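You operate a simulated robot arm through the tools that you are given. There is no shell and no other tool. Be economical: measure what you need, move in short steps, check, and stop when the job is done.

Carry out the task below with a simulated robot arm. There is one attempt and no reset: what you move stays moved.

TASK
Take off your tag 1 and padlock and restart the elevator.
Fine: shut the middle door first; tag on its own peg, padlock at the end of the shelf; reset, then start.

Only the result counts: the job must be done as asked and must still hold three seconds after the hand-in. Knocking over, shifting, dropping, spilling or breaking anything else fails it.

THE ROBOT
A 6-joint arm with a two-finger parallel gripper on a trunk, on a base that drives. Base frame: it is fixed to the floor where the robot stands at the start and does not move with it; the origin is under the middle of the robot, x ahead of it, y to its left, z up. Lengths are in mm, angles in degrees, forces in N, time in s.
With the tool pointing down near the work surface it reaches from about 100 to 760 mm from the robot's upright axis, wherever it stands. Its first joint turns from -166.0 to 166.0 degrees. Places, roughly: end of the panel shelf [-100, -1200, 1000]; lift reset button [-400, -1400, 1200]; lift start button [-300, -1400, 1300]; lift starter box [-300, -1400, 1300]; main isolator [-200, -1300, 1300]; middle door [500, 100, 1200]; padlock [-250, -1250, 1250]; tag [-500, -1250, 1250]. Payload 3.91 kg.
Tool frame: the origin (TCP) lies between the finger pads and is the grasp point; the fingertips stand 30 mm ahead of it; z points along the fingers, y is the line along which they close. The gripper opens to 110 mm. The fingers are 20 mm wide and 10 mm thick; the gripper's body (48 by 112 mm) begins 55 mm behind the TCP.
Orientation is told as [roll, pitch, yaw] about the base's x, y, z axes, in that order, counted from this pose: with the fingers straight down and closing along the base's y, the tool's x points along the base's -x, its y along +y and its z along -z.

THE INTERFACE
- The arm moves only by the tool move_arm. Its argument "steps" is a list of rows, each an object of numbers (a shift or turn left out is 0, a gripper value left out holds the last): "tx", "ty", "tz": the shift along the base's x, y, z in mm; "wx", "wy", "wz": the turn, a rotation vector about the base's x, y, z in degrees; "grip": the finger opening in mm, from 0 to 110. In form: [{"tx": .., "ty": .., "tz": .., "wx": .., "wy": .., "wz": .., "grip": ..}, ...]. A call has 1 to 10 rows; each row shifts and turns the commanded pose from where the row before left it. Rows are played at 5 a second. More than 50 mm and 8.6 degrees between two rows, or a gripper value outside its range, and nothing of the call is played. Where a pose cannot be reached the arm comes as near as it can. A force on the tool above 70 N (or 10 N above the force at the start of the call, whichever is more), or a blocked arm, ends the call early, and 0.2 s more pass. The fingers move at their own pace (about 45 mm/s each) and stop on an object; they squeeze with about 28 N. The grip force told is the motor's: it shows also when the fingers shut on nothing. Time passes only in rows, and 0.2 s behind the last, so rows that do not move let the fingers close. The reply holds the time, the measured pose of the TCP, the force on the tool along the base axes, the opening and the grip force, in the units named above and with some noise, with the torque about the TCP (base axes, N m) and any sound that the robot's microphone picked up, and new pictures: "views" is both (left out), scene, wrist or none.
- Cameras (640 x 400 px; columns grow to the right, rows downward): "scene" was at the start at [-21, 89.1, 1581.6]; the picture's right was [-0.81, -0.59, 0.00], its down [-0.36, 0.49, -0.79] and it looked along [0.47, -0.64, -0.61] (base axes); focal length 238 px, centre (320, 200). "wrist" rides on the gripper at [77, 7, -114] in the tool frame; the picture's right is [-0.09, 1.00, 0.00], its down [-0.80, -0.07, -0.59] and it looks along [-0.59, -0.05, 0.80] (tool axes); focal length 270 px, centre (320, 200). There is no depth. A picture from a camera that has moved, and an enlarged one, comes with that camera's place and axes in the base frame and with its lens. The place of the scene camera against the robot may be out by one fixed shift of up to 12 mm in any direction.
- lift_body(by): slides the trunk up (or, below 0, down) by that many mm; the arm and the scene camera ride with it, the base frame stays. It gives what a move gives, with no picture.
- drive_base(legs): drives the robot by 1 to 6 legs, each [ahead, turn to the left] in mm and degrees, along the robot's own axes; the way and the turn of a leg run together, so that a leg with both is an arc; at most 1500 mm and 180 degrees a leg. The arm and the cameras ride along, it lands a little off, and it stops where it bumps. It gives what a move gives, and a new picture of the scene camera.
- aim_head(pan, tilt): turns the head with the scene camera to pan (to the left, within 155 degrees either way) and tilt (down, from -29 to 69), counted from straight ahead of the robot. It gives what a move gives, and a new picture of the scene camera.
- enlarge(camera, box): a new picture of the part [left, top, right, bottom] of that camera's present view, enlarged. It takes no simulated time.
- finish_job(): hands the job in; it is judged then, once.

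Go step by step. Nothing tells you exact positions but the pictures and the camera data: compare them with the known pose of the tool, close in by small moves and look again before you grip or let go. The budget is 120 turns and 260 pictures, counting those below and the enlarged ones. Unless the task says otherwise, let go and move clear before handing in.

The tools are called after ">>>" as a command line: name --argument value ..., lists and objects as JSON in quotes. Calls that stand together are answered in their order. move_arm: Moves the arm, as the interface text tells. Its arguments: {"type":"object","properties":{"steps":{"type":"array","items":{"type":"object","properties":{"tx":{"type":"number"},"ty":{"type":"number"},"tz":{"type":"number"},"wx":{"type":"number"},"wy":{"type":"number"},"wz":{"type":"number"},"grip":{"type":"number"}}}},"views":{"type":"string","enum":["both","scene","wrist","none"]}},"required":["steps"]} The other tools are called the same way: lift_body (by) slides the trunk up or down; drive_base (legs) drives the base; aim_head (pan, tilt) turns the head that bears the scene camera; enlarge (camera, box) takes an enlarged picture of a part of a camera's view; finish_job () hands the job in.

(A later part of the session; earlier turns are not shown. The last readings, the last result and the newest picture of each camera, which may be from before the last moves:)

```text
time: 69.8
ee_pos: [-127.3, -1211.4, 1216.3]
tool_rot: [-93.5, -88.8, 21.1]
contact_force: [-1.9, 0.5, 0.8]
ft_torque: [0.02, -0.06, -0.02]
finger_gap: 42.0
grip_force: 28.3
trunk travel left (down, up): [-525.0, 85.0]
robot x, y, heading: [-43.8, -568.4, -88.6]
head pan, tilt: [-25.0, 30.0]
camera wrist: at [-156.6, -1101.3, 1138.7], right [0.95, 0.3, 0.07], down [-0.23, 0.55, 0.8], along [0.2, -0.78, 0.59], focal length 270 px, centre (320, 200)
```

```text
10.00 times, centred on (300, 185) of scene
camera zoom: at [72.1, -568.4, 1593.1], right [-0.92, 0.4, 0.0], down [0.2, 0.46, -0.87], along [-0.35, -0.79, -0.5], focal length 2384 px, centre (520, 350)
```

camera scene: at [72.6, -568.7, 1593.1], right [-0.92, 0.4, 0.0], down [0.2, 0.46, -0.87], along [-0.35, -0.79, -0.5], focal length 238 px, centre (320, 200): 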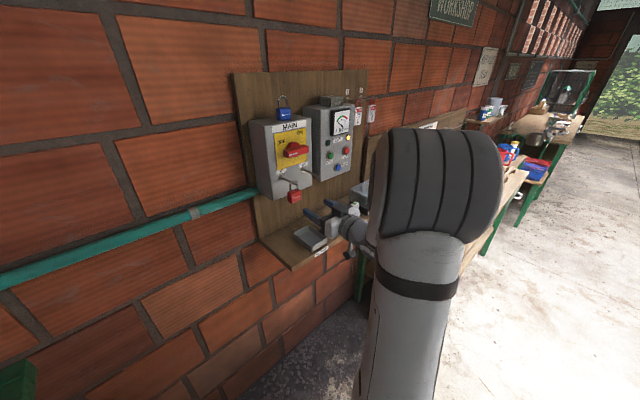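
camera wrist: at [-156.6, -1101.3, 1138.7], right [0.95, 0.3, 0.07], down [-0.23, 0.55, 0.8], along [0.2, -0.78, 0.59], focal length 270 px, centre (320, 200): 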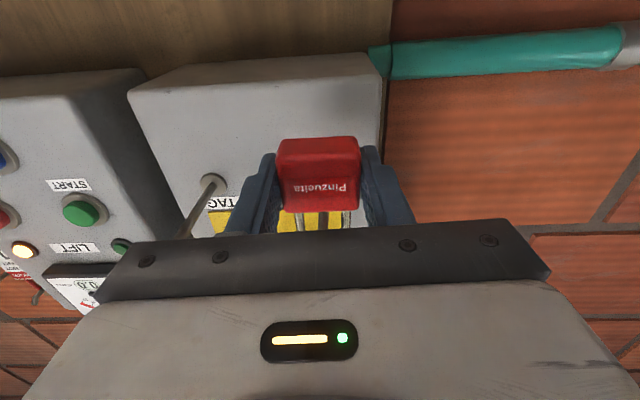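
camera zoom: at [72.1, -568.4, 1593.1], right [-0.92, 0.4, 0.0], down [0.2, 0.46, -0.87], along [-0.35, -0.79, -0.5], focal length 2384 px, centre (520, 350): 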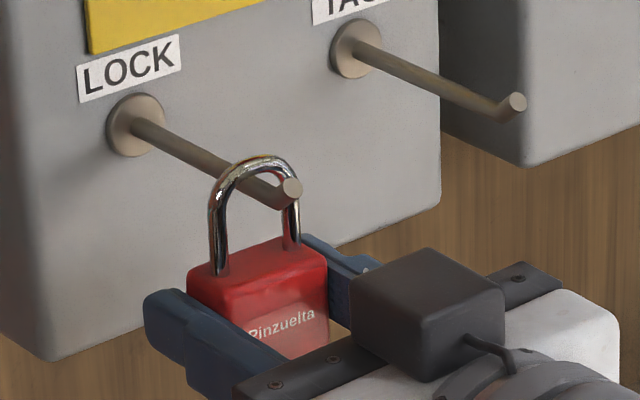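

Padlock gripped (42 mm). I lift 12 mm over the bent tip and draw it off.

>>> move_arm --steps '[{"tz": 6}, {"tz": 6}, {"tx": -3.1, "ty": 9.5, "tz": 1}, {"tx": -6.2, "ty": 19, "tz": 2}, {"tx": -9.3, "ty": 28.5, "tz": 2}, {"tx": -9.3, "ty": 28.5}]' --views "none"

>>> enlarge --camera "scene" --box '[240, 120, 370, 280]'

```text
time: 71.2
ee_pos: [-154.7, -1126.4, 1232.6]
tool_rot: [-93.6, -88.8, 21.3]
contact_force: [-0.7, 0.4, -0.9]
ft_torque: [0.03, -0.01, -0.02]
finger_gap: 41.7
grip_force: 28.3
trunk travel left (down, up): [-525.0, 85.0]
robot x, y, heading: [-45.3, -574.0, -88.8]
head pan, tilt: [-25.0, 30.0]
```

```text
2.50 times, centred on (305, 200) of scene
camera zoom: at [72.2, -567.8, 1593.1], right [-0.92, 0.4, 0.0], down [0.2, 0.46, -0.87], along [-0.35, -0.79, -0.5], focal length 596 px, centre (358, 200)
```

zoom: 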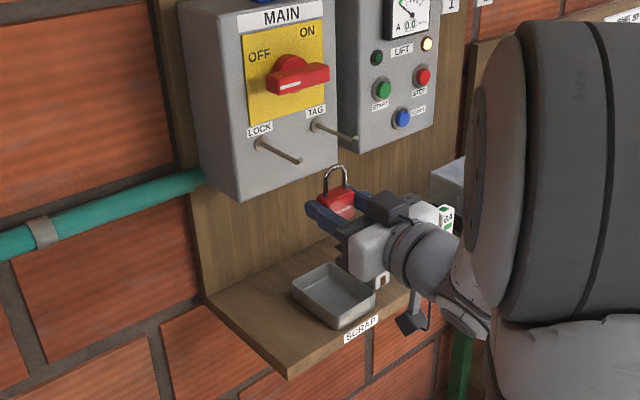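

The padlock is free. The bare left end of the shelf (beside the SCRAP tray) is about 108 mm wide. I lower the trunk with the padlock in front of the shelf.

>>> lift_body --by -190

>>> aim_head --pan -15 --tilt 35

>>> enlarge --camera "scene" --box '[180, 60, 400, 280]'

>>> enlarge --camera "wrist" --box '[0, 0, 640, 400]'

```text
time: 73.3
ee_pos: [-152.7, -1126.7, 1043.1]
tool_rot: [-92.9, -88.8, 20.4]
contact_force: [-0.4, -1.1, -1.9]
ft_torque: [-0.01, -0.01, -0.01]
finger_gap: 41.5
grip_force: 28.6
trunk travel left (down, up): [-335.0, 275.0]
robot x, y, heading: [-44.7, -567.3, -88.8]
head pan, tilt: [-25.0, 30.0]
```

```text
time: 74.0
ee_pos: [-153.3, -1125.2, 1042.7]
tool_rot: [-92.9, -88.8, 20.4]
contact_force: [0.7, 0.3, -0.6]
ft_torque: [0.01, -0.01, 0.02]
finger_gap: 41.9
grip_force: 27.6
trunk travel left (down, up): [-335.0, 275.0]
robot x, y, heading: [-48.1, -573.1, -88.5]
head pan, tilt: [-15.0, 35.0]
camera scene: at [87.7, -571.1, 1395.3], right [-0.97, 0.23, 0.0], down [0.13, 0.56, -0.82], along [-0.19, -0.8, -0.57], focal length 238 px, centre (320, 200)
```

scene: 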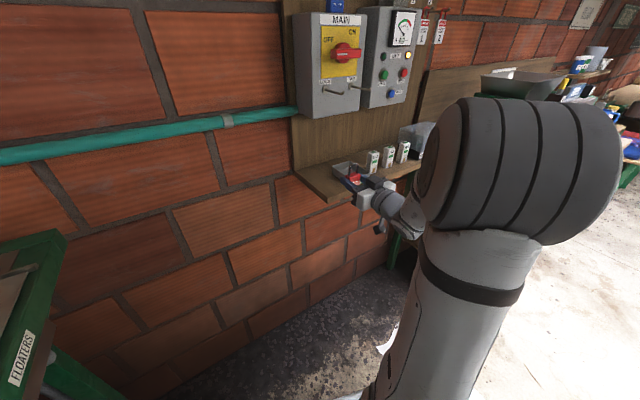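

```text
1.82 times, centred on (290, 170) of scene
camera zoom: at [87.7, -571.1, 1395.3], right [-0.97, 0.23, 0.0], down [0.13, 0.56, -0.82], along [-0.19, -0.8, -0.57], focal length 434 px, centre (374, 254)
```

zoom: 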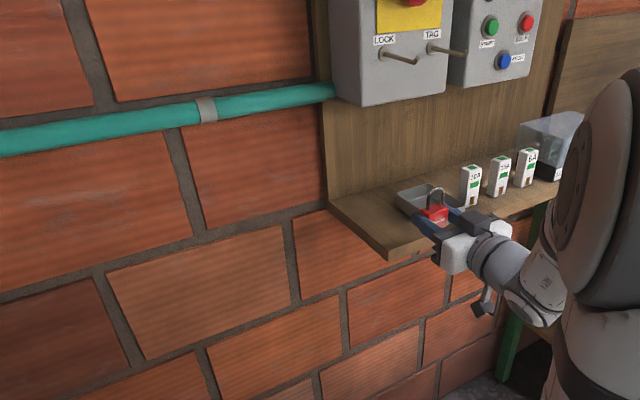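

```text
1.00 times, centred on (320, 200) of wrist
camera zoom: at [-182.6, -1015.7, 965.7], right [0.95, 0.3, 0.07], down [-0.23, 0.55, 0.8], along [0.2, -0.78, 0.59], focal length 270 px, centre (320, 200)
```

zoom: 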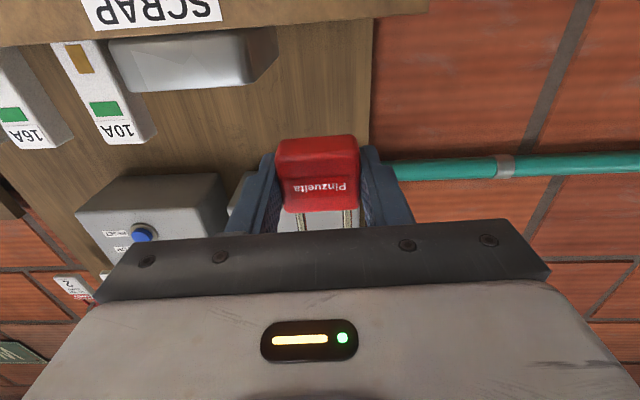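

The shelf top is near z = 972. I shift 11 mm left, then slide in above the bare end.

>>> move_arm --steps '[{"tx": 10.5, "ty": 3.4, "tz": -6}, {"tx": 9.5, "ty": -29}, {"tx": 9.5, "ty": -29}, {"tx": 9.4, "ty": -29}, {"tz": -10}, {}]'

>>> enlarge --camera "scene" --box '[290, 120, 410, 220]'

```text
time: 75.4
ee_pos: [-113.4, -1211.2, 1026.5]
tool_rot: [-92.4, -88.8, 20.1]
contact_force: [-0.7, 0.2, -0.9]
ft_torque: [0.03, 0.03, -0.01]
finger_gap: 41.7
grip_force: 27.9
trunk travel left (down, up): [-335.0, 275.0]
robot x, y, heading: [-43.4, -570.2, -88.6]
head pan, tilt: [-15.0, 35.0]
camera scene: at [87.7, -571.1, 1395.3], right [-0.97, 0.23, 0.0], down [0.13, 0.56, -0.82], along [-0.19, -0.8, -0.57], focal length 238 px, centre (320, 200)
camera wrist: at [-143.3, -1100.8, 949.3], right [0.95, 0.3, 0.07], down [-0.23, 0.55, 0.8], along [0.2, -0.78, 0.59], focal length 270 px, centre (320, 200)
```

scene: 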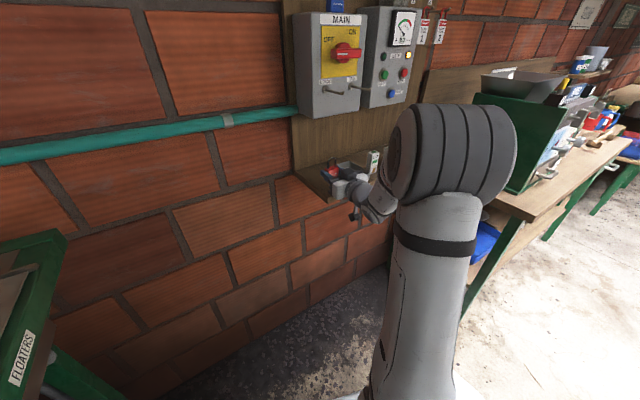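
wrist: 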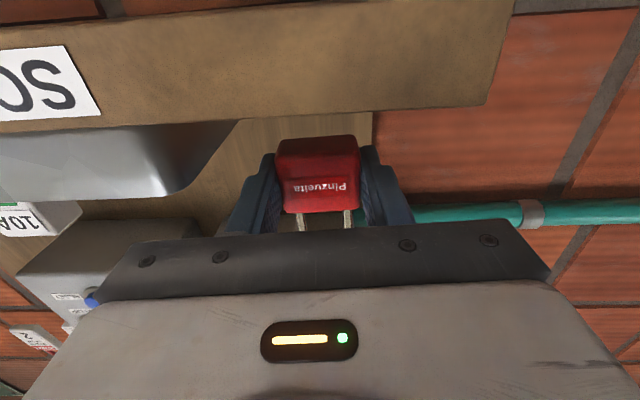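

```text
4.00 times, centred on (350, 170) of scene
camera zoom: at [87.7, -571.1, 1395.3], right [-0.97, 0.23, 0.0], down [0.13, 0.56, -0.82], along [-0.19, -0.8, -0.57], focal length 954 px, centre (200, 320)
```

zoom: 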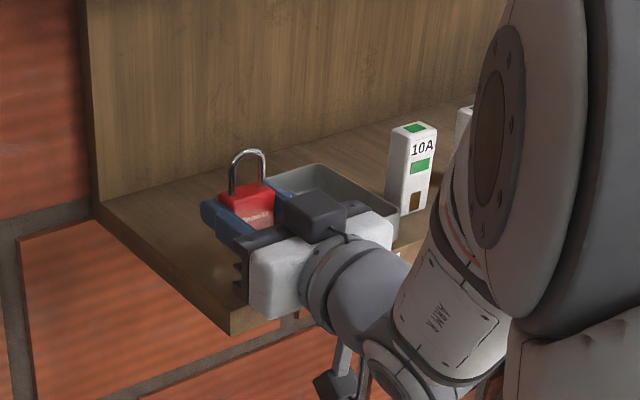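

Padlock hangs over the bare end. I pull out 4 mm for body clearance and lower until contact.

>>> move_arm --steps '[{"tx": -1.2, "ty": 3.8}, {"tz": -10}, {"tz": -8}, {"tz": -5}, {}]' --views "wrist"

>>> enlarge --camera "scene" --box '[310, 140, 370, 200]'

```text
time: 76.6
ee_pos: [-115.4, -1207.3, 1005.3]
tool_rot: [-92.8, -88.9, 20.4]
contact_force: [-0.8, 0.3, -2.0]
ft_torque: [0.01, 0.05, -0.03]
finger_gap: 41.6
grip_force: 28.1
trunk travel left (down, up): [-335.0, 275.0]
robot x, y, heading: [-46.7, -570.5, -88.6]
head pan, tilt: [-15.0, 35.0]
camera wrist: at [-145.0, -1095.8, 926.4], right [0.95, 0.3, 0.07], down [-0.23, 0.55, 0.8], along [0.2, -0.78, 0.59], focal length 270 px, centre (320, 200)
```

wrist: 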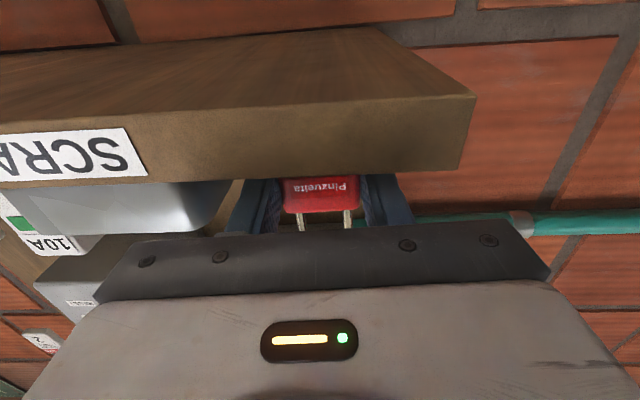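

```text
6.67 times, centred on (340, 170) of scene
camera zoom: at [87.7, -571.2, 1395.3], right [-0.97, 0.23, 0.0], down [0.13, 0.56, -0.82], along [-0.19, -0.8, -0.57], focal length 1590 px, centre (187, 400)
```

zoom: 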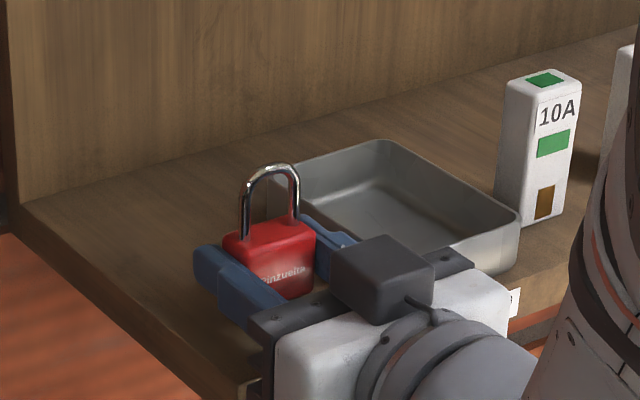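

>>> move_arm --steps '[{"tz": -2}, {"tz": -2}, {}]' --views "none"

>>> move_arm --steps '[{"tz": -2}, {"tz": -1}, {}]' --views "none"

>>> move_arm --steps '[{"tz": -2}, {"tz": -1}, {}]' --views "none"

```text
time: 77.4
ee_pos: [-115.4, -1206.0, 1001.0]
tool_rot: [-91.9, -88.8, 19.6]
contact_force: [-0.4, -0.3, -0.9]
ft_torque: [0.02, 0.01, 0.0]
finger_gap: 41.6
grip_force: 28.0
trunk travel left (down, up): [-335.0, 275.0]
robot x, y, heading: [-46.4, -569.6, -88.6]
head pan, tilt: [-15.0, 35.0]
```

```text
time: 78.2
ee_pos: [-115.7, -1205.5, 997.0]
tool_rot: [-92.5, -88.7, 20.1]
contact_force: [0.7, -0.1, -0.3]
ft_torque: [0.02, -0.02, -0.01]
finger_gap: 41.8
grip_force: 28.1
trunk travel left (down, up): [-335.0, 275.0]
robot x, y, heading: [-44.5, -571.5, -88.4]
head pan, tilt: [-15.0, 35.0]
```

```text
time: 79.0
ee_pos: [-115.6, -1206.4, 995.6]
tool_rot: [-99.8, -88.8, 27.4]
contact_force: [-2.4, -2.8, 6.8]
ft_torque: [0.05, -0.12, -0.03]
finger_gap: 41.7
grip_force: 28.2
trunk travel left (down, up): [-335.0, 275.0]
robot x, y, heading: [-47.9, -572.5, -88.5]
head pan, tilt: [-15.0, 35.0]
```

Contact at z ≈ 996. I check what touches before opening.

>>> enlarge --camera "scene" --box '[315, 150, 365, 200]'

>>> enlarge --camera "wrist" --box '[180, 80, 480, 280]'

```text
8.00 times, centred on (340, 175) of scene
camera zoom: at [87.6, -570.7, 1395.4], right [-0.97, 0.23, 0.0], down [0.13, 0.56, -0.82], along [-0.19, -0.8, -0.57], focal length 1908 px, centre (160, 400)
```

zoom: 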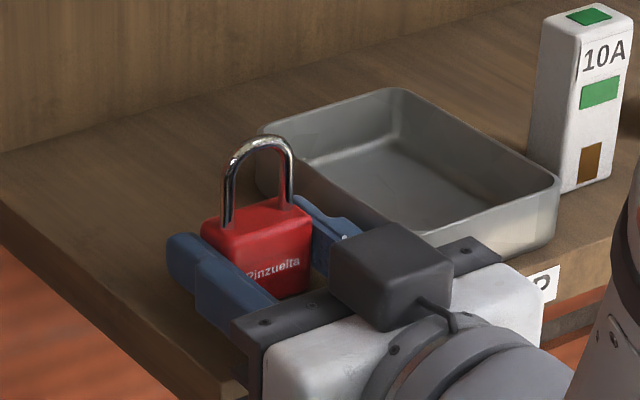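

```text
2.00 times, centred on (330, 180) of wrist
camera zoom: at [-144.4, -1095.8, 917.7], right [0.95, 0.3, 0.07], down [-0.23, 0.55, 0.8], along [0.2, -0.78, 0.6], focal length 541 px, centre (300, 240)
```

zoom: 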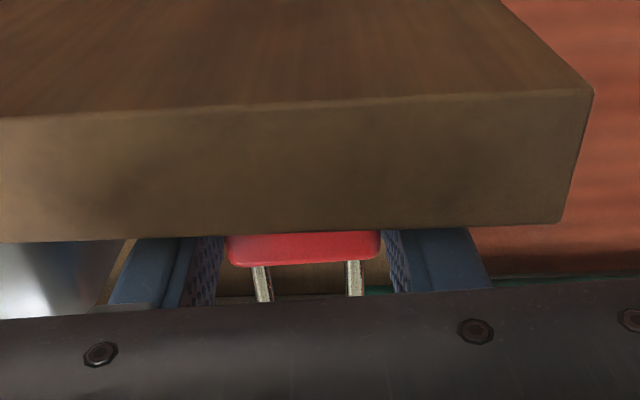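

>>> move_arm --steps '[{"grip": 44}, {"grip": 47}, {"grip": 51}, {}]' --views "none"

>>> enlarge --camera "scene" --box '[315, 150, 365, 200]'

```text
time: 80.0
ee_pos: [-114.2, -1205.2, 994.7]
tool_rot: [-93.0, -88.7, 20.6]
contact_force: [-0.7, -0.4, 0.3]
ft_torque: [0.01, 0.0, 0.01]
finger_gap: 50.8
grip_force: 0.0
trunk travel left (down, up): [-335.0, 275.0]
robot x, y, heading: [-44.4, -573.9, -88.7]
head pan, tilt: [-15.0, 35.0]
```

```text
8.00 times, centred on (340, 175) of scene
camera zoom: at [87.8, -571.0, 1395.3], right [-0.97, 0.23, 0.0], down [0.13, 0.56, -0.82], along [-0.19, -0.8, -0.57], focal length 1908 px, centre (160, 400)
```

zoom: 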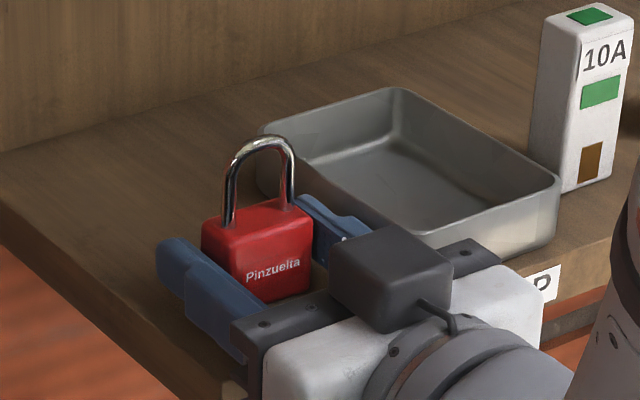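

The padlock stands on the shelf end. I back straight out.

>>> move_arm --steps '[{"tx": -3.1, "ty": 9.5}, {"tx": -6.2, "ty": 19}, {"tx": -9.3, "ty": 28.5}, {"tx": -12, "ty": 38}, {"tx": -10, "ty": 30}]' --views "none"

>>> lift_body --by 190

>>> enlarge --camera "scene" --box '[240, 80, 400, 280]'

>>> enlarge --camera "wrist" --box '[0, 0, 640, 400]'

```text
time: 81.2
ee_pos: [-155.2, -1079.8, 994.4]
tool_rot: [-94.5, -88.8, 22.2]
contact_force: [0.6, 0.8, 0.2]
ft_torque: [0.0, 0.01, 0.04]
finger_gap: 51.0
grip_force: 0.0
trunk travel left (down, up): [-335.0, 275.0]
robot x, y, heading: [-45.1, -570.2, -88.6]
head pan, tilt: [-15.0, 35.0]
```

```text
time: 83.3
ee_pos: [-154.8, -1081.6, 1185.2]
tool_rot: [-93.1, -88.8, 20.8]
contact_force: [-0.4, -1.3, 0.9]
ft_torque: [0.0, 0.01, -0.04]
finger_gap: 51.2
grip_force: 0.1
trunk travel left (down, up): [-525.0, 85.0]
robot x, y, heading: [-46.7, -572.4, -88.5]
head pan, tilt: [-15.0, 35.0]
```

```text
2.00 times, centred on (320, 180) of scene
camera zoom: at [87.8, -571.0, 1585.3], right [-0.97, 0.23, 0.0], down [0.13, 0.56, -0.82], along [-0.19, -0.8, -0.57], focal length 477 px, centre (320, 240)
```

zoom: 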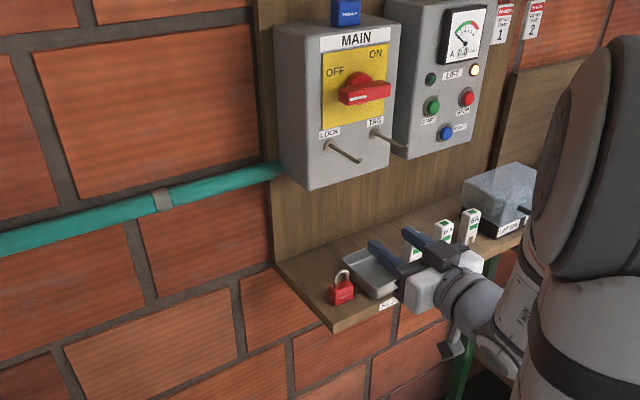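

```text
1.00 times, centred on (320, 200) of wrist
camera zoom: at [-184.7, -969.8, 1107.5], right [0.95, 0.3, 0.07], down [-0.23, 0.55, 0.8], along [0.21, -0.78, 0.59], focal length 270 px, centre (320, 200)
```

zoom: 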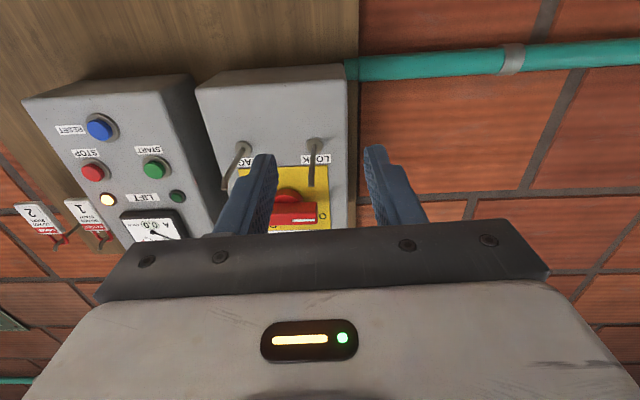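

The padlock stands on the shelf end. Now the isolator: I roll the gripper 90° so it can hold the horizontal red handle and later turn it clockwise to ON.

>>> move_arm --steps '[{"tx": -4.7, "ty": -3.4, "tz": 15, "wx": -2.53, "wy": 7.79}, {"tx": -4.7, "ty": -3.4, "tz": 15, "wx": -2.53, "wy": 7.79}, {"tx": -4.7, "ty": -3.4, "tz": 15, "wx": -2.53, "wy": 7.79}, {"tx": -4.7, "ty": -3.4, "tz": 15, "wx": -2.53, "wy": 7.79}, {"tx": -4.7, "ty": -3.4, "tz": 15, "wx": -2.53, "wy": 7.79}, {"tx": -4.7, "ty": -3.4, "tz": 15, "wx": -2.53, "wy": 7.79}, {"tx": -4.7, "ty": -3.4, "tz": 15, "wx": -2.53, "wy": 7.79}, {"tx": -4.7, "ty": -3.4, "tz": 15, "wx": -2.53, "wy": 7.79}, {"tx": -4.7, "ty": -3.4, "tz": 15, "wx": -2.53, "wy": 7.79}, {"tx": -4.7, "ty": -3.4, "tz": 15, "wx": -2.53, "wy": 7.79}]'

```text
time: 85.5
ee_pos: [-230.7, -1096.7, 1537.6]
tool_rot: [-89.5, -7.5, 18.0]
contact_force: [0.4, -0.5, -0.5]
ft_torque: [0.03, 0.0, 0.02]
finger_gap: 50.8
grip_force: 0.1
out of reach, approached as far as the arm can: row 3, 4, 5, 6, 7, 8, 9, 10
trunk travel left (down, up): [-525.0, 85.0]
robot x, y, heading: [-42.1, -569.2, -88.6]
head pan, tilt: [-15.0, 35.0]
camera scene: at [87.6, -571.1, 1585.3], right [-0.97, 0.23, 0.0], down [0.13, 0.56, -0.82], along [-0.19, -0.8, -0.57], focal length 238 px, centre (320, 200)
camera wrist: at [-337.8, -1010.7, 1521.2], right [0.2, 0.07, -0.98], down [0.56, 0.81, 0.18], along [0.8, -0.59, 0.12], focal length 270 px, centre (320, 200)
```

scene: 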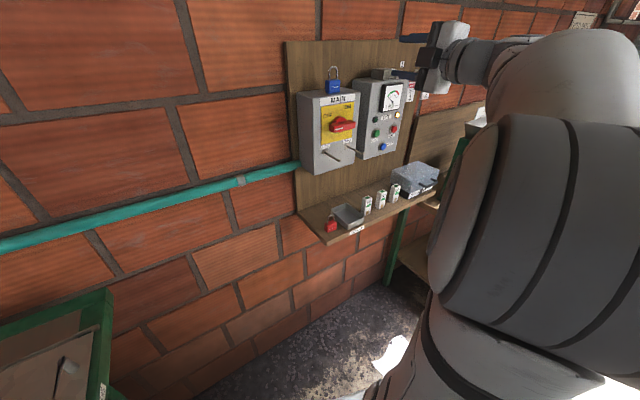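
wrist: 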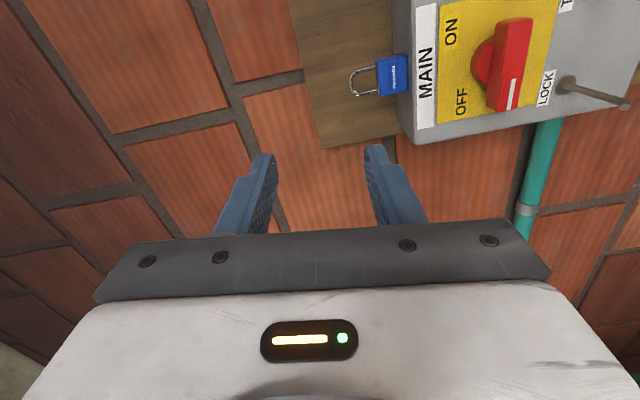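

The arm drifted high while rolling, but the orientation is right. I bring it down in front of the handle.

>>> move_arm --steps '[{"tx": 4, "ty": 0, "tz": -40}, {"tx": 4, "ty": 0, "tz": -40}, {"tx": 4, "ty": 0, "tz": -40}, {"tx": 4, "ty": -5, "tz": -40}, {"tx": 4, "ty": -5, "tz": -38}]'

```text
time: 86.7
ee_pos: [-210.5, -1104.8, 1536.1]
tool_rot: [-89.6, -7.5, 18.0]
contact_force: [-1.3, 0.1, 0.0]
ft_torque: [0.03, 0.0, 0.0]
finger_gap: 50.8
grip_force: 0.1
out of reach, approached as far as the arm can: row 1, 2, 3, 4, 5
trunk travel left (down, up): [-525.0, 85.0]
robot x, y, heading: [-44.8, -572.2, -88.5]
head pan, tilt: [-15.0, 35.0]
camera scene: at [87.9, -571.0, 1585.3], right [-0.97, 0.23, 0.0], down [0.13, 0.56, -0.82], along [-0.19, -0.8, -0.57], focal length 238 px, centre (320, 200)
camera wrist: at [-316.5, -1018.9, 1520.6], right [0.2, 0.07, -0.98], down [0.56, 0.81, 0.18], along [0.8, -0.59, 0.12], focal length 270 px, centre (320, 200)
```

scene: 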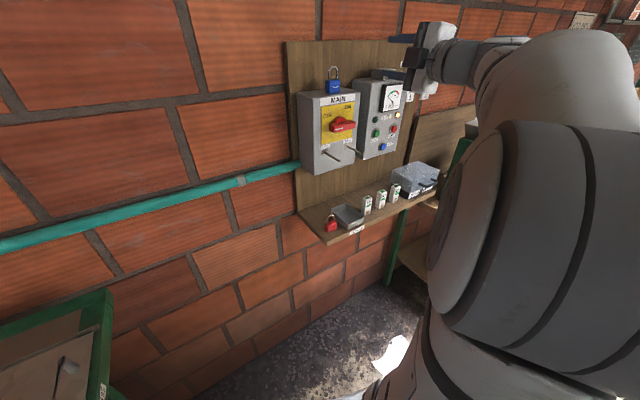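
wrist: 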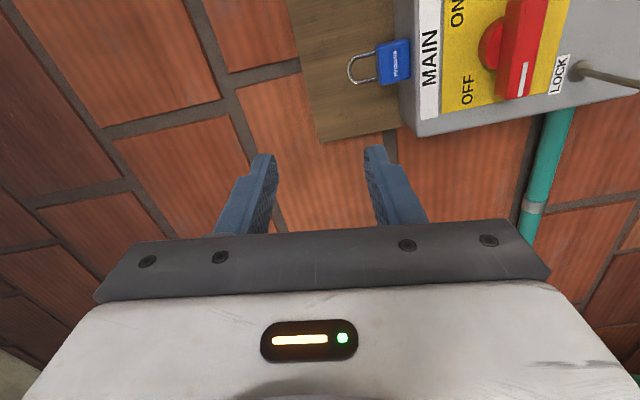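

That roll direction hits a joint limit. I'll roll back and instead push the handle round with closed fingers.

>>> move_arm --steps '[{"wx": 2.53, "wy": -7.79, "grip": 0}, {"wx": 2.53, "wy": -7.79}, {"wx": 2.53, "wy": -7.79}, {"wx": 2.53, "wy": -7.79}, {"wx": 2.53, "wy": -7.79}]' --views "none"

```text
time: 87.9
ee_pos: [-209.9, -1105.1, 1537.1]
tool_rot: [-90.4, -47.9, 18.1]
contact_force: [1.0, 0.4, -0.7]
ft_torque: [0.02, -0.01, 0.01]
finger_gap: 0.0
grip_force: 28.0
trunk travel left (down, up): [-525.0, 85.0]
robot x, y, heading: [-43.8, -572.6, -88.8]
head pan, tilt: [-15.0, 35.0]
```

>>> move_arm --steps '[{"wx": 2.53, "wy": -7.79}, {"wx": 2.53, "wy": -7.79}, {"wx": 2.53, "wy": -7.79}, {"wx": 2.53, "wy": -7.79}, {"wx": 2.53, "wy": -7.79}, {"tz": -40}, {"tz": -40}, {"tz": -40}, {"tz": -40}]'

```text
time: 89.9
ee_pos: [-211.0, -1105.8, 1377.0]
tool_rot: [-93.2, -88.7, 20.8]
contact_force: [0.5, -0.9, 0.1]
ft_torque: [0.0, -0.03, 0.02]
finger_gap: 0.0
grip_force: 27.6
trunk travel left (down, up): [-525.0, 85.0]
robot x, y, heading: [-45.7, -570.6, -88.6]
head pan, tilt: [-15.0, 35.0]
camera scene: at [87.5, -571.4, 1585.4], right [-0.97, 0.23, 0.0], down [0.13, 0.56, -0.82], along [-0.19, -0.8, -0.57], focal length 238 px, centre (320, 200)
camera wrist: at [-241.0, -994.4, 1299.7], right [0.95, 0.3, 0.07], down [-0.23, 0.55, 0.8], along [0.2, -0.78, 0.59], focal length 270 px, centre (320, 200)
```

scene: 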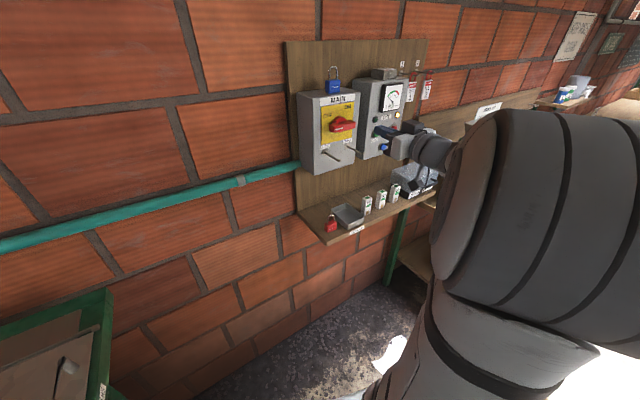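
wrist: 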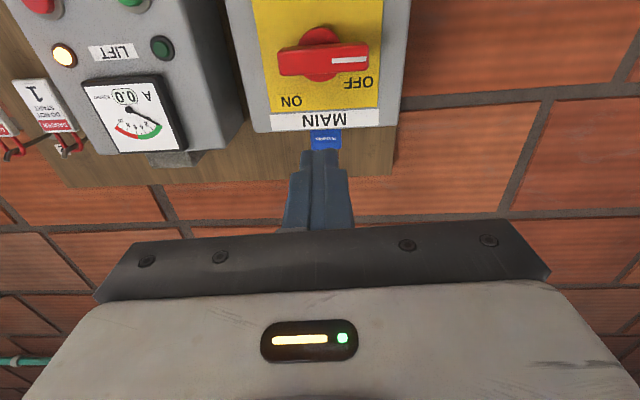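

The handle bar is centred near e = 540 mm along the panel, z ≈ 1344, pointing left (OFF). I bring the closed fingers below its left end.

>>> move_arm --steps '[{"tx": 14, "ty": 4.6, "tz": -33}, {"tx": 14, "ty": 4.6, "tz": -32}, {"tx": 11.5, "ty": -36}, {"tx": 11.5, "ty": -36}, {"tx": 12, "ty": -36}]'

>>> enlarge --camera "scene" --box '[290, 70, 400, 180]'

```text
time: 91.1
ee_pos: [-145.3, -1206.5, 1312.5]
tool_rot: [-90.2, -88.9, 17.7]
contact_force: [0.1, 0.1, 0.3]
ft_torque: [0.01, -0.02, -0.02]
finger_gap: 0.0
grip_force: 28.4
trunk travel left (down, up): [-525.0, 85.0]
robot x, y, heading: [-49.1, -573.2, -88.6]
head pan, tilt: [-15.0, 35.0]
camera scene: at [87.9, -572.0, 1585.3], right [-0.97, 0.23, 0.0], down [0.13, 0.56, -0.82], along [-0.19, -0.8, -0.57], focal length 238 px, centre (320, 200)
camera wrist: at [-175.6, -1095.4, 1234.6], right [0.95, 0.3, 0.07], down [-0.23, 0.55, 0.8], along [0.2, -0.78, 0.59], focal length 270 px, centre (320, 200)
```

scene: 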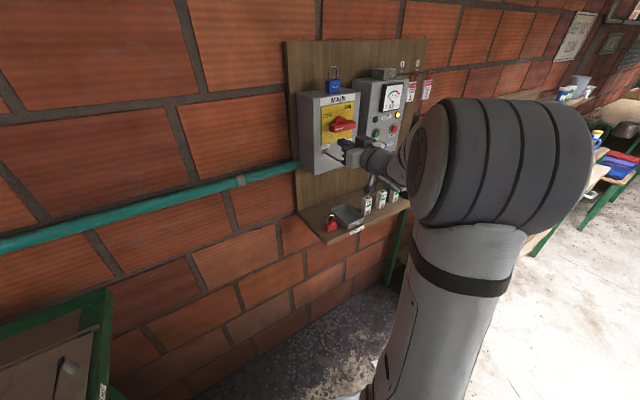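
wrist: 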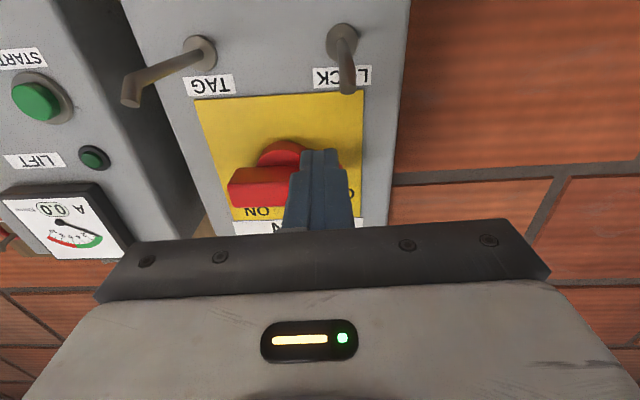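

```text
3.64 times, centred on (345, 125) of scene
camera zoom: at [87.9, -572.0, 1585.3], right [-0.97, 0.23, 0.0], down [0.13, 0.56, -0.82], along [-0.19, -0.8, -0.57], focal length 867 px, centre (229, 473)
```

zoom: 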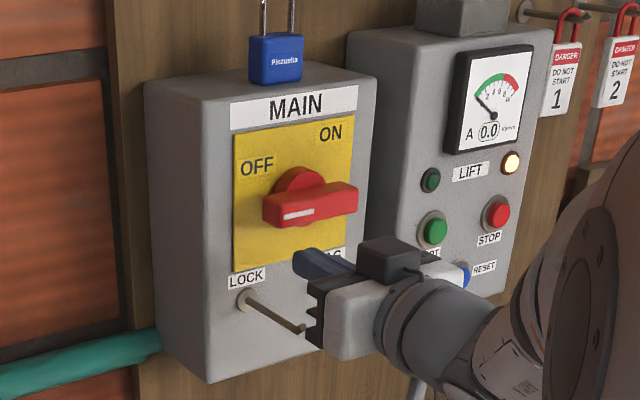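

OFF is at 9 o'clock and ON near 12–1 o'clock, so a 90° clockwise turn. I move in under the left end and start pushing up.

>>> move_arm --steps '[{"tx": 7.4, "ty": -22.8}, {"tx": 7.4, "ty": -22.8}, {"tz": 6}, {"tz": 6}]' --views "wrist"

>>> enlarge --camera "scene" --box '[300, 90, 370, 160]'

```text
time: 92.1
ee_pos: [-131.7, -1251.5, 1323.3]
tool_rot: [-83.5, -88.8, 11.3]
contact_force: [2.9, 4.0, -9.1]
ft_torque: [-0.08, -0.11, -0.06]
finger_gap: 0.0
grip_force: 27.7
trunk travel left (down, up): [-525.0, 85.0]
robot x, y, heading: [-45.0, -570.4, -88.7]
head pan, tilt: [-15.0, 35.0]
camera wrist: at [-161.7, -1139.7, 1246.6], right [0.95, 0.3, 0.07], down [-0.23, 0.55, 0.8], along [0.21, -0.78, 0.59], focal length 270 px, centre (320, 200)
```

wrist: 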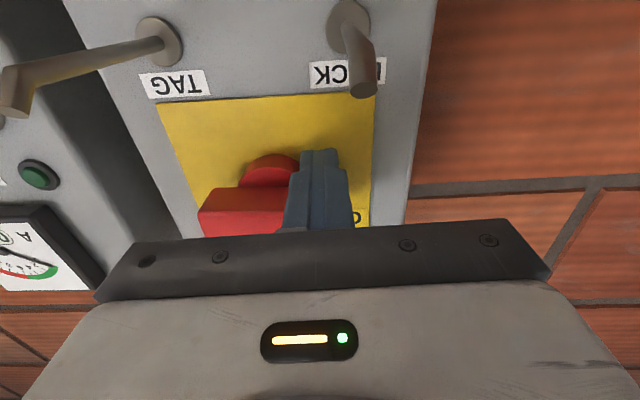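

```text
5.71 times, centred on (335, 125) of scene
camera zoom: at [88.1, -571.3, 1585.1], right [-0.97, 0.23, 0.0], down [0.13, 0.56, -0.82], along [-0.19, -0.8, -0.57], focal length 1363 px, centre (234, 629)
```

zoom: 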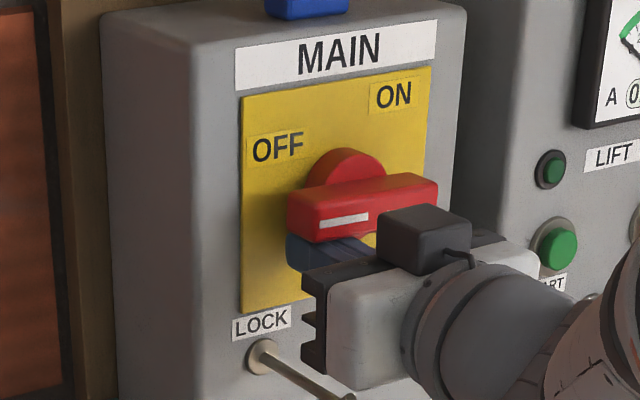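

Contact made with the bar. I push along the arc, first half.

>>> move_arm --steps '[{"tz": 3}, {"tx": 4.5, "ty": 1.5, "tz": 6}, {"tx": 3.1, "ty": 1, "tz": 7.6}, {"tx": 0.8, "ty": 0.2, "tz": 9.2}]' --views "wrist"

>>> enlarge --camera "scene" --box '[300, 90, 370, 160]'

```text
time: 93.1
ee_pos: [-124.0, -1247.6, 1351.9]
tool_rot: [-94.0, -88.8, 21.5]
contact_force: [0.5, -0.9, -0.7]
ft_torque: [-0.02, 0.0, 0.0]
finger_gap: 0.1
grip_force: 28.2
trunk travel left (down, up): [-525.0, 85.0]
robot x, y, heading: [-45.0, -570.8, -88.7]
head pan, tilt: [-15.0, 35.0]
camera wrist: at [-153.0, -1136.4, 1274.1], right [0.95, 0.3, 0.07], down [-0.23, 0.55, 0.8], along [0.2, -0.78, 0.59], focal length 270 px, centre (320, 200)
```

wrist: 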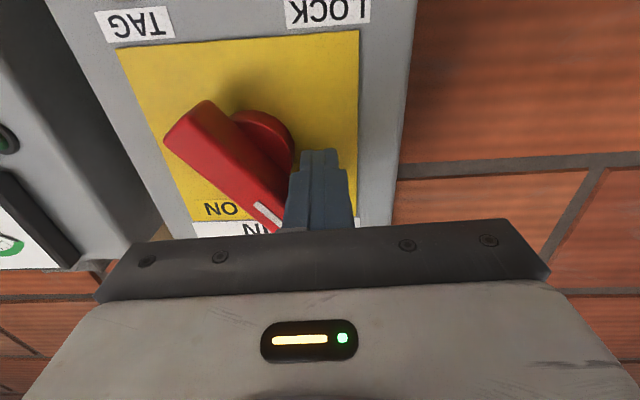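

```text
5.71 times, centred on (335, 125) of scene
camera zoom: at [87.9, -570.8, 1585.3], right [-0.97, 0.23, 0.0], down [0.13, 0.56, -0.82], along [-0.19, -0.8, -0.57], focal length 1363 px, centre (234, 629)
```

zoom: 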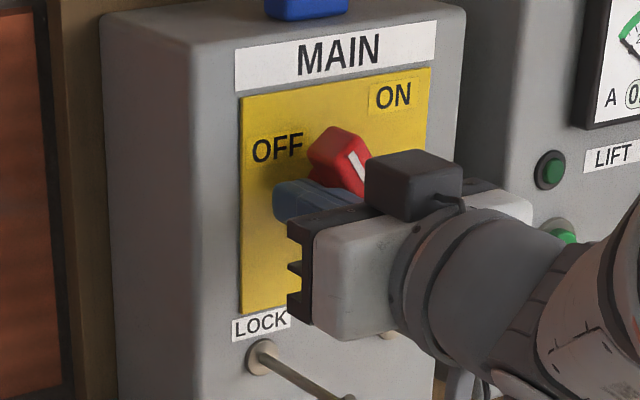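

The handle turns well. I finish the arc toward 12 o'clock.

>>> move_arm --steps '[{"tx": -2.3, "ty": -0.7, "tz": 9}, {"tx": -5.6, "ty": -1.8, "tz": 8}, {"tx": -7, "ty": -2.3, "tz": 5}, {"tx": -4, "ty": -1.3, "tz": 1}, {"tx": -3, "ty": -1}]' --views "wrist"

>>> enlarge --camera "scene" --box '[300, 80, 370, 150]'

```text
time: 94.3
ee_pos: [-138.8, -1252.5, 1372.5]
tool_rot: [-85.1, -88.6, 13.2]
contact_force: [34.8, 23.9, -22.1]
ft_torque: [0.32, -0.66, -0.22]
finger_gap: 0.1
grip_force: 27.6
trunk travel left (down, up): [-525.0, 85.0]
robot x, y, heading: [-44.1, -569.8, -88.3]
head pan, tilt: [-15.0, 35.0]
camera wrist: at [-168.8, -1140.9, 1296.2], right [0.95, 0.31, 0.06], down [-0.23, 0.55, 0.8], along [0.21, -0.78, 0.59], focal length 270 px, centre (320, 200)
```

wrist: 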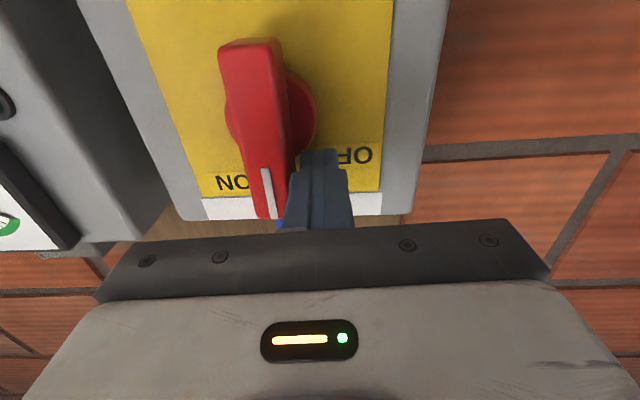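

```text
5.71 times, centred on (335, 115) of scene
camera zoom: at [94.6, -568.1, 1584.4], right [-0.97, 0.23, 0.0], down [0.13, 0.56, -0.82], along [-0.19, -0.8, -0.57], focal length 1363 px, centre (234, 686)
```

zoom: 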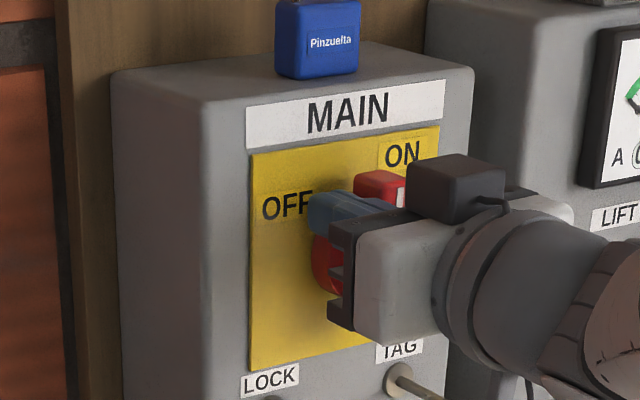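

The handle is vertical and the force jumped to 47 N: it's at its ON stop. I back off and check.

>>> move_arm --steps '[{"tx": 6, "ty": 2}, {"tx": 6, "ty": 2}, {"tx": -9.3, "ty": 28.5}, {"tx": -12, "ty": 38}, {"tx": -12, "ty": 38}]'

>>> enlarge --camera "scene" --box '[300, 60, 440, 170]'

>>> enlarge --camera "wrist" --box '[0, 0, 440, 240]'

```text
time: 95.5
ee_pos: [-167.9, -1145.8, 1377.7]
tool_rot: [-95.9, -88.8, 23.5]
contact_force: [0.1, 0.0, 0.0]
ft_torque: [0.03, 0.01, -0.03]
finger_gap: 0.1
grip_force: 27.7
trunk travel left (down, up): [-525.0, 85.0]
robot x, y, heading: [-44.5, -570.2, -88.6]
head pan, tilt: [-15.0, 35.0]
camera scene: at [87.9, -570.1, 1585.3], right [-0.97, 0.23, 0.0], down [0.13, 0.56, -0.82], along [-0.19, -0.8, -0.57], focal length 238 px, centre (320, 200)
camera wrist: at [-196.9, -1034.6, 1299.1], right [0.95, 0.3, 0.07], down [-0.23, 0.55, 0.8], along [0.21, -0.78, 0.59], focal length 270 px, centre (320, 200)
```

scene: 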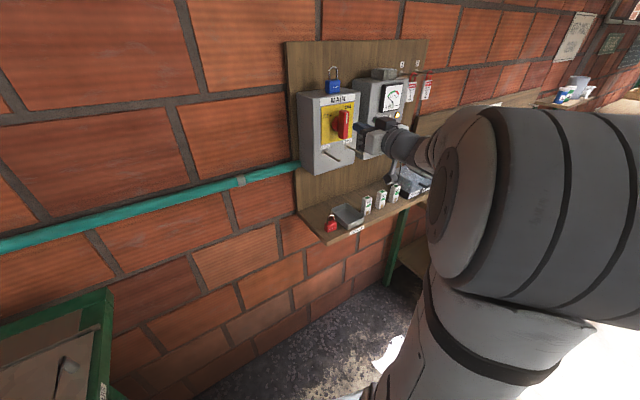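
wrist: 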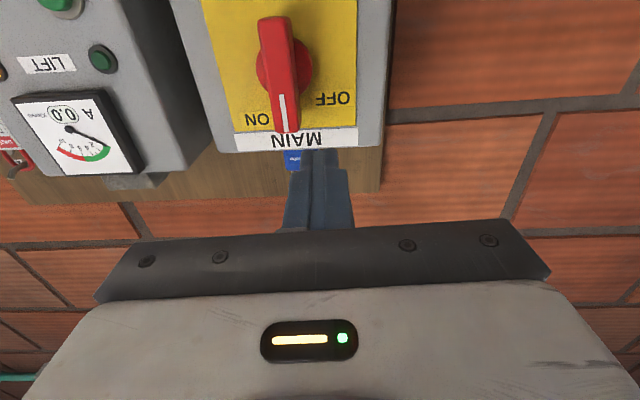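

```text
3.64 times, centred on (370, 115) of scene
camera zoom: at [87.9, -570.1, 1585.3], right [-0.97, 0.23, 0.0], down [0.13, 0.56, -0.82], along [-0.19, -0.8, -0.57], focal length 867 px, centre (138, 509)
```

zoom: 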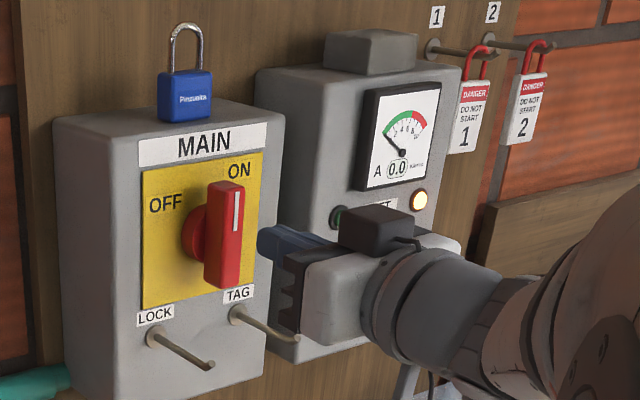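

```text
1.45 times, centred on (220, 120) of wrist
camera zoom: at [-196.9, -1034.6, 1299.1], right [0.95, 0.3, 0.07], down [-0.23, 0.55, 0.8], along [0.21, -0.78, 0.59], focal length 393 px, centre (466, 316)
```

zoom: 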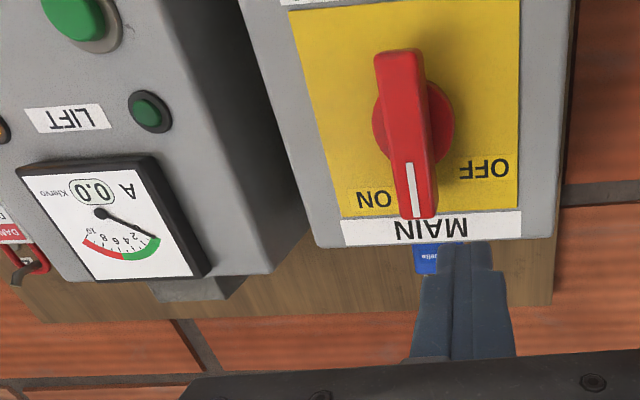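

The isolator is ON. Next RESET (blue, about (-360, -1371, 1218)); I move the closed fingertips in front of it.

>>> move_arm --steps '[{"tx": -34.3, "ty": -11.1, "tz": -22.9}, {"tx": -34.3, "ty": -11.1, "tz": -22.9}, {"tx": -34.3, "ty": -11.1, "tz": -22.9}, {"tx": -34.3, "ty": -11.1, "tz": -22.9}, {"tx": -34.3, "ty": -11.1, "tz": -22.9}, {"tx": -34.3, "ty": -11.1, "tz": -22.9}, {"tx": -34.3, "ty": -11.1, "tz": -22.9}, {"tx": 12, "ty": -38}]'

>>> enlarge --camera "scene" --box '[330, 70, 430, 170]'

```text
time: 97.3
ee_pos: [-398.1, -1263.1, 1215.0]
tool_rot: [-91.8, -88.8, 19.3]
contact_force: [-0.4, -0.1, 0.8]
ft_torque: [-0.02, 0.0, 0.03]
finger_gap: 0.0
grip_force: 28.0
trunk travel left (down, up): [-525.0, 85.0]
robot x, y, heading: [-43.8, -572.0, -88.5]
head pan, tilt: [-15.0, 35.0]
camera scene: at [87.7, -571.9, 1585.3], right [-0.97, 0.23, 0.0], down [0.13, 0.56, -0.82], along [-0.19, -0.8, -0.57], focal length 238 px, centre (320, 200)
camera wrist: at [-427.2, -1152.3, 1137.0], right [0.95, 0.3, 0.07], down [-0.23, 0.55, 0.8], along [0.2, -0.78, 0.59], focal length 270 px, centre (320, 200)
```

scene: 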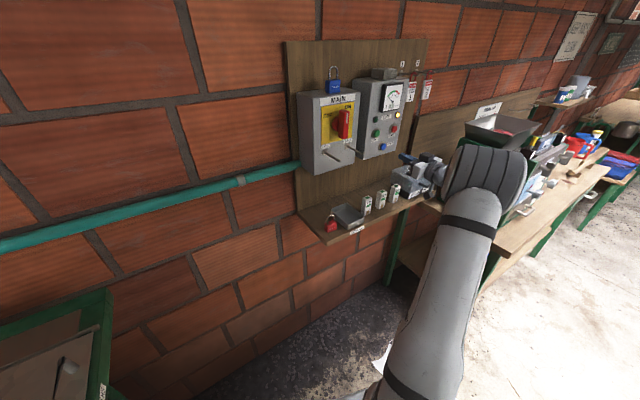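
wrist: 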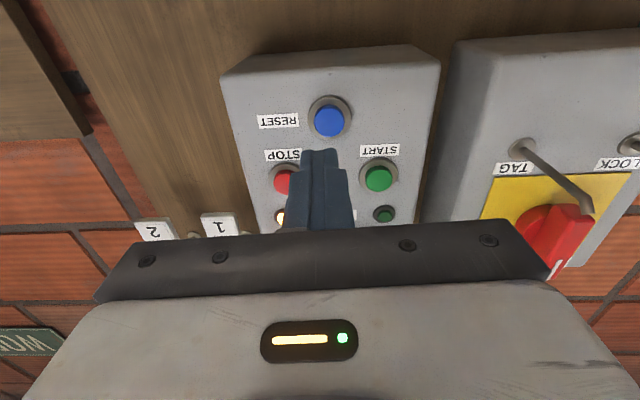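

```text
4.00 times, centred on (380, 120) of scene
camera zoom: at [87.7, -571.9, 1585.3], right [-0.97, 0.23, 0.0], down [0.13, 0.56, -0.82], along [-0.19, -0.8, -0.57], focal length 954 px, centre (80, 520)
```

zoom: 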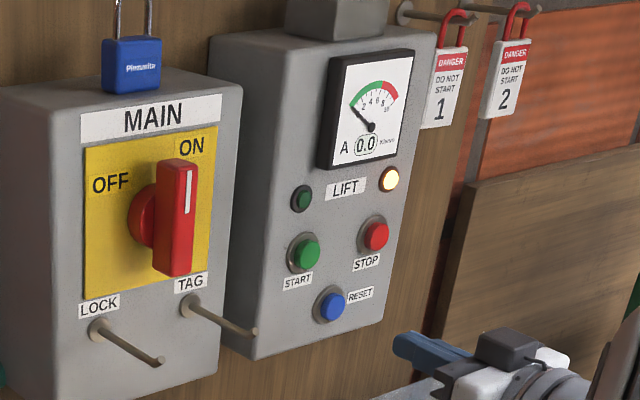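

RESET lies 8 mm left and 6 mm above the axis; I correct and close in to about 10 mm.

>>> move_arm --steps '[{"tx": 7.2, "ty": 2.3, "tz": 6}, {"tx": 11.6, "ty": -35.7}, {"tx": 11.6, "ty": -35.7}]'

>>> enlarge --camera "scene" --box '[360, 110, 420, 170]'

```text
time: 98.1
ee_pos: [-365.2, -1330.1, 1220.3]
tool_rot: [-90.8, -88.8, 18.4]
contact_force: [-0.2, -1.0, -0.3]
ft_torque: [-0.01, 0.0, 0.02]
finger_gap: 0.0
grip_force: 28.4
trunk travel left (down, up): [-525.0, 85.0]
robot x, y, heading: [-44.2, -574.1, -88.6]
head pan, tilt: [-15.0, 35.0]
camera scene: at [87.7, -571.8, 1585.3], right [-0.97, 0.23, 0.0], down [0.13, 0.56, -0.82], along [-0.19, -0.8, -0.57], focal length 238 px, centre (320, 200)
camera wrist: at [-394.8, -1219.5, 1143.1], right [0.95, 0.3, 0.07], down [-0.23, 0.55, 0.8], along [0.21, -0.78, 0.59], focal length 270 px, centre (320, 200)
```

scene: 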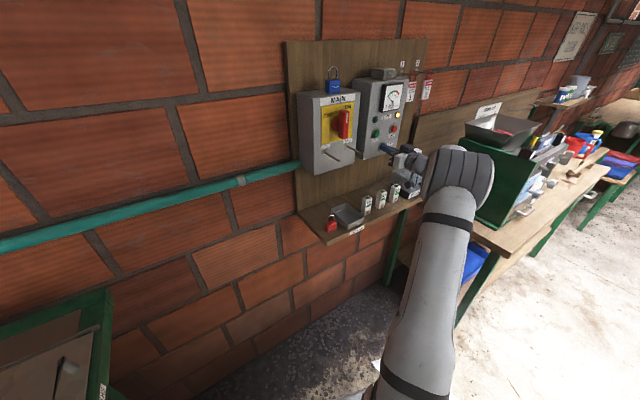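
wrist: 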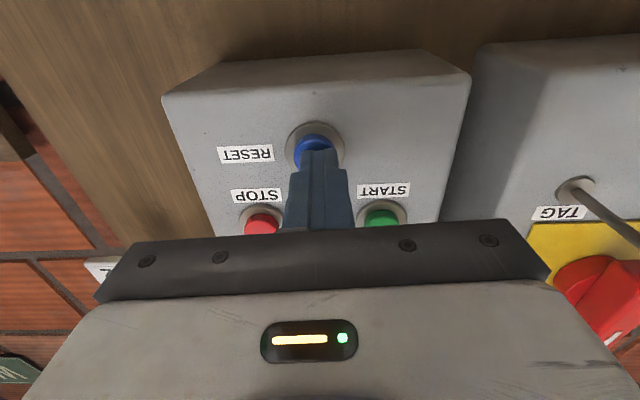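

```text
6.67 times, centred on (390, 140) of scene
camera zoom: at [87.7, -571.8, 1585.3], right [-0.97, 0.23, 0.0], down [0.13, 0.56, -0.82], along [-0.19, -0.8, -0.57], focal length 1590 px, centre (-147, 600)
```

zoom: 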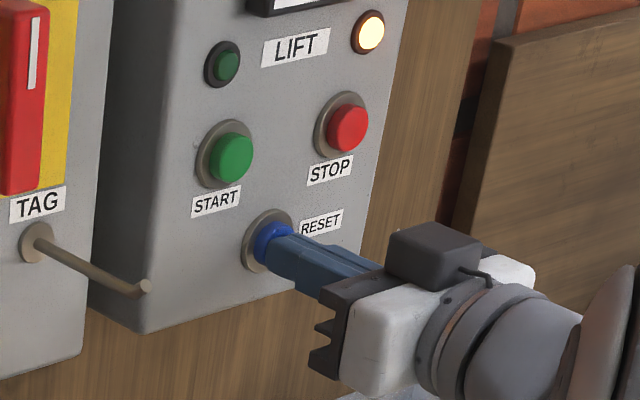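

Fingertips are right at RESET. I press in small steps and watch force and sound.

>>> move_arm --steps '[{"tx": -3, "ty": -1}, {"tx": 1.2, "ty": -3.8}, {"tx": 1.2, "ty": -3.8}, {"tx": 0.9, "ty": -2.9}, {}]' --views "wrist"

```text
time: 99.3
ee_pos: [-365.6, -1338.6, 1220.4]
tool_rot: [-96.1, -88.8, 23.8]
contact_force: [0.5, 19.7, -3.0]
ft_torque: [0.13, 0.06, 0.2]
finger_gap: 0.0
grip_force: 27.8
trunk travel left (down, up): [-525.0, 85.0]
robot x, y, heading: [-43.0, -573.5, -88.4]
head pan, tilt: [-15.0, 35.0]
heard: click
camera wrist: at [-395.7, -1228.2, 1143.5], right [0.95, 0.3, 0.07], down [-0.23, 0.55, 0.8], along [0.2, -0.78, 0.59], focal length 270 px, centre (320, 200)
```

wrist: 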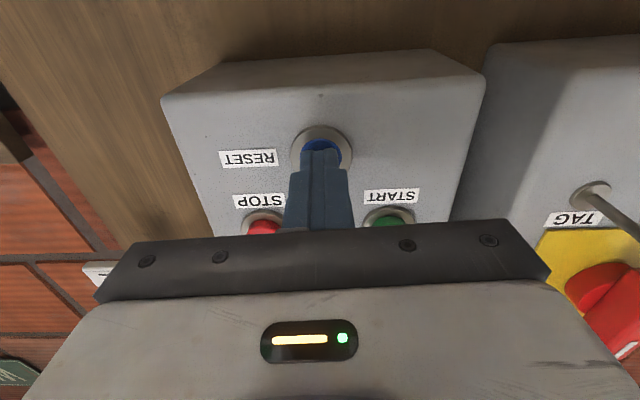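

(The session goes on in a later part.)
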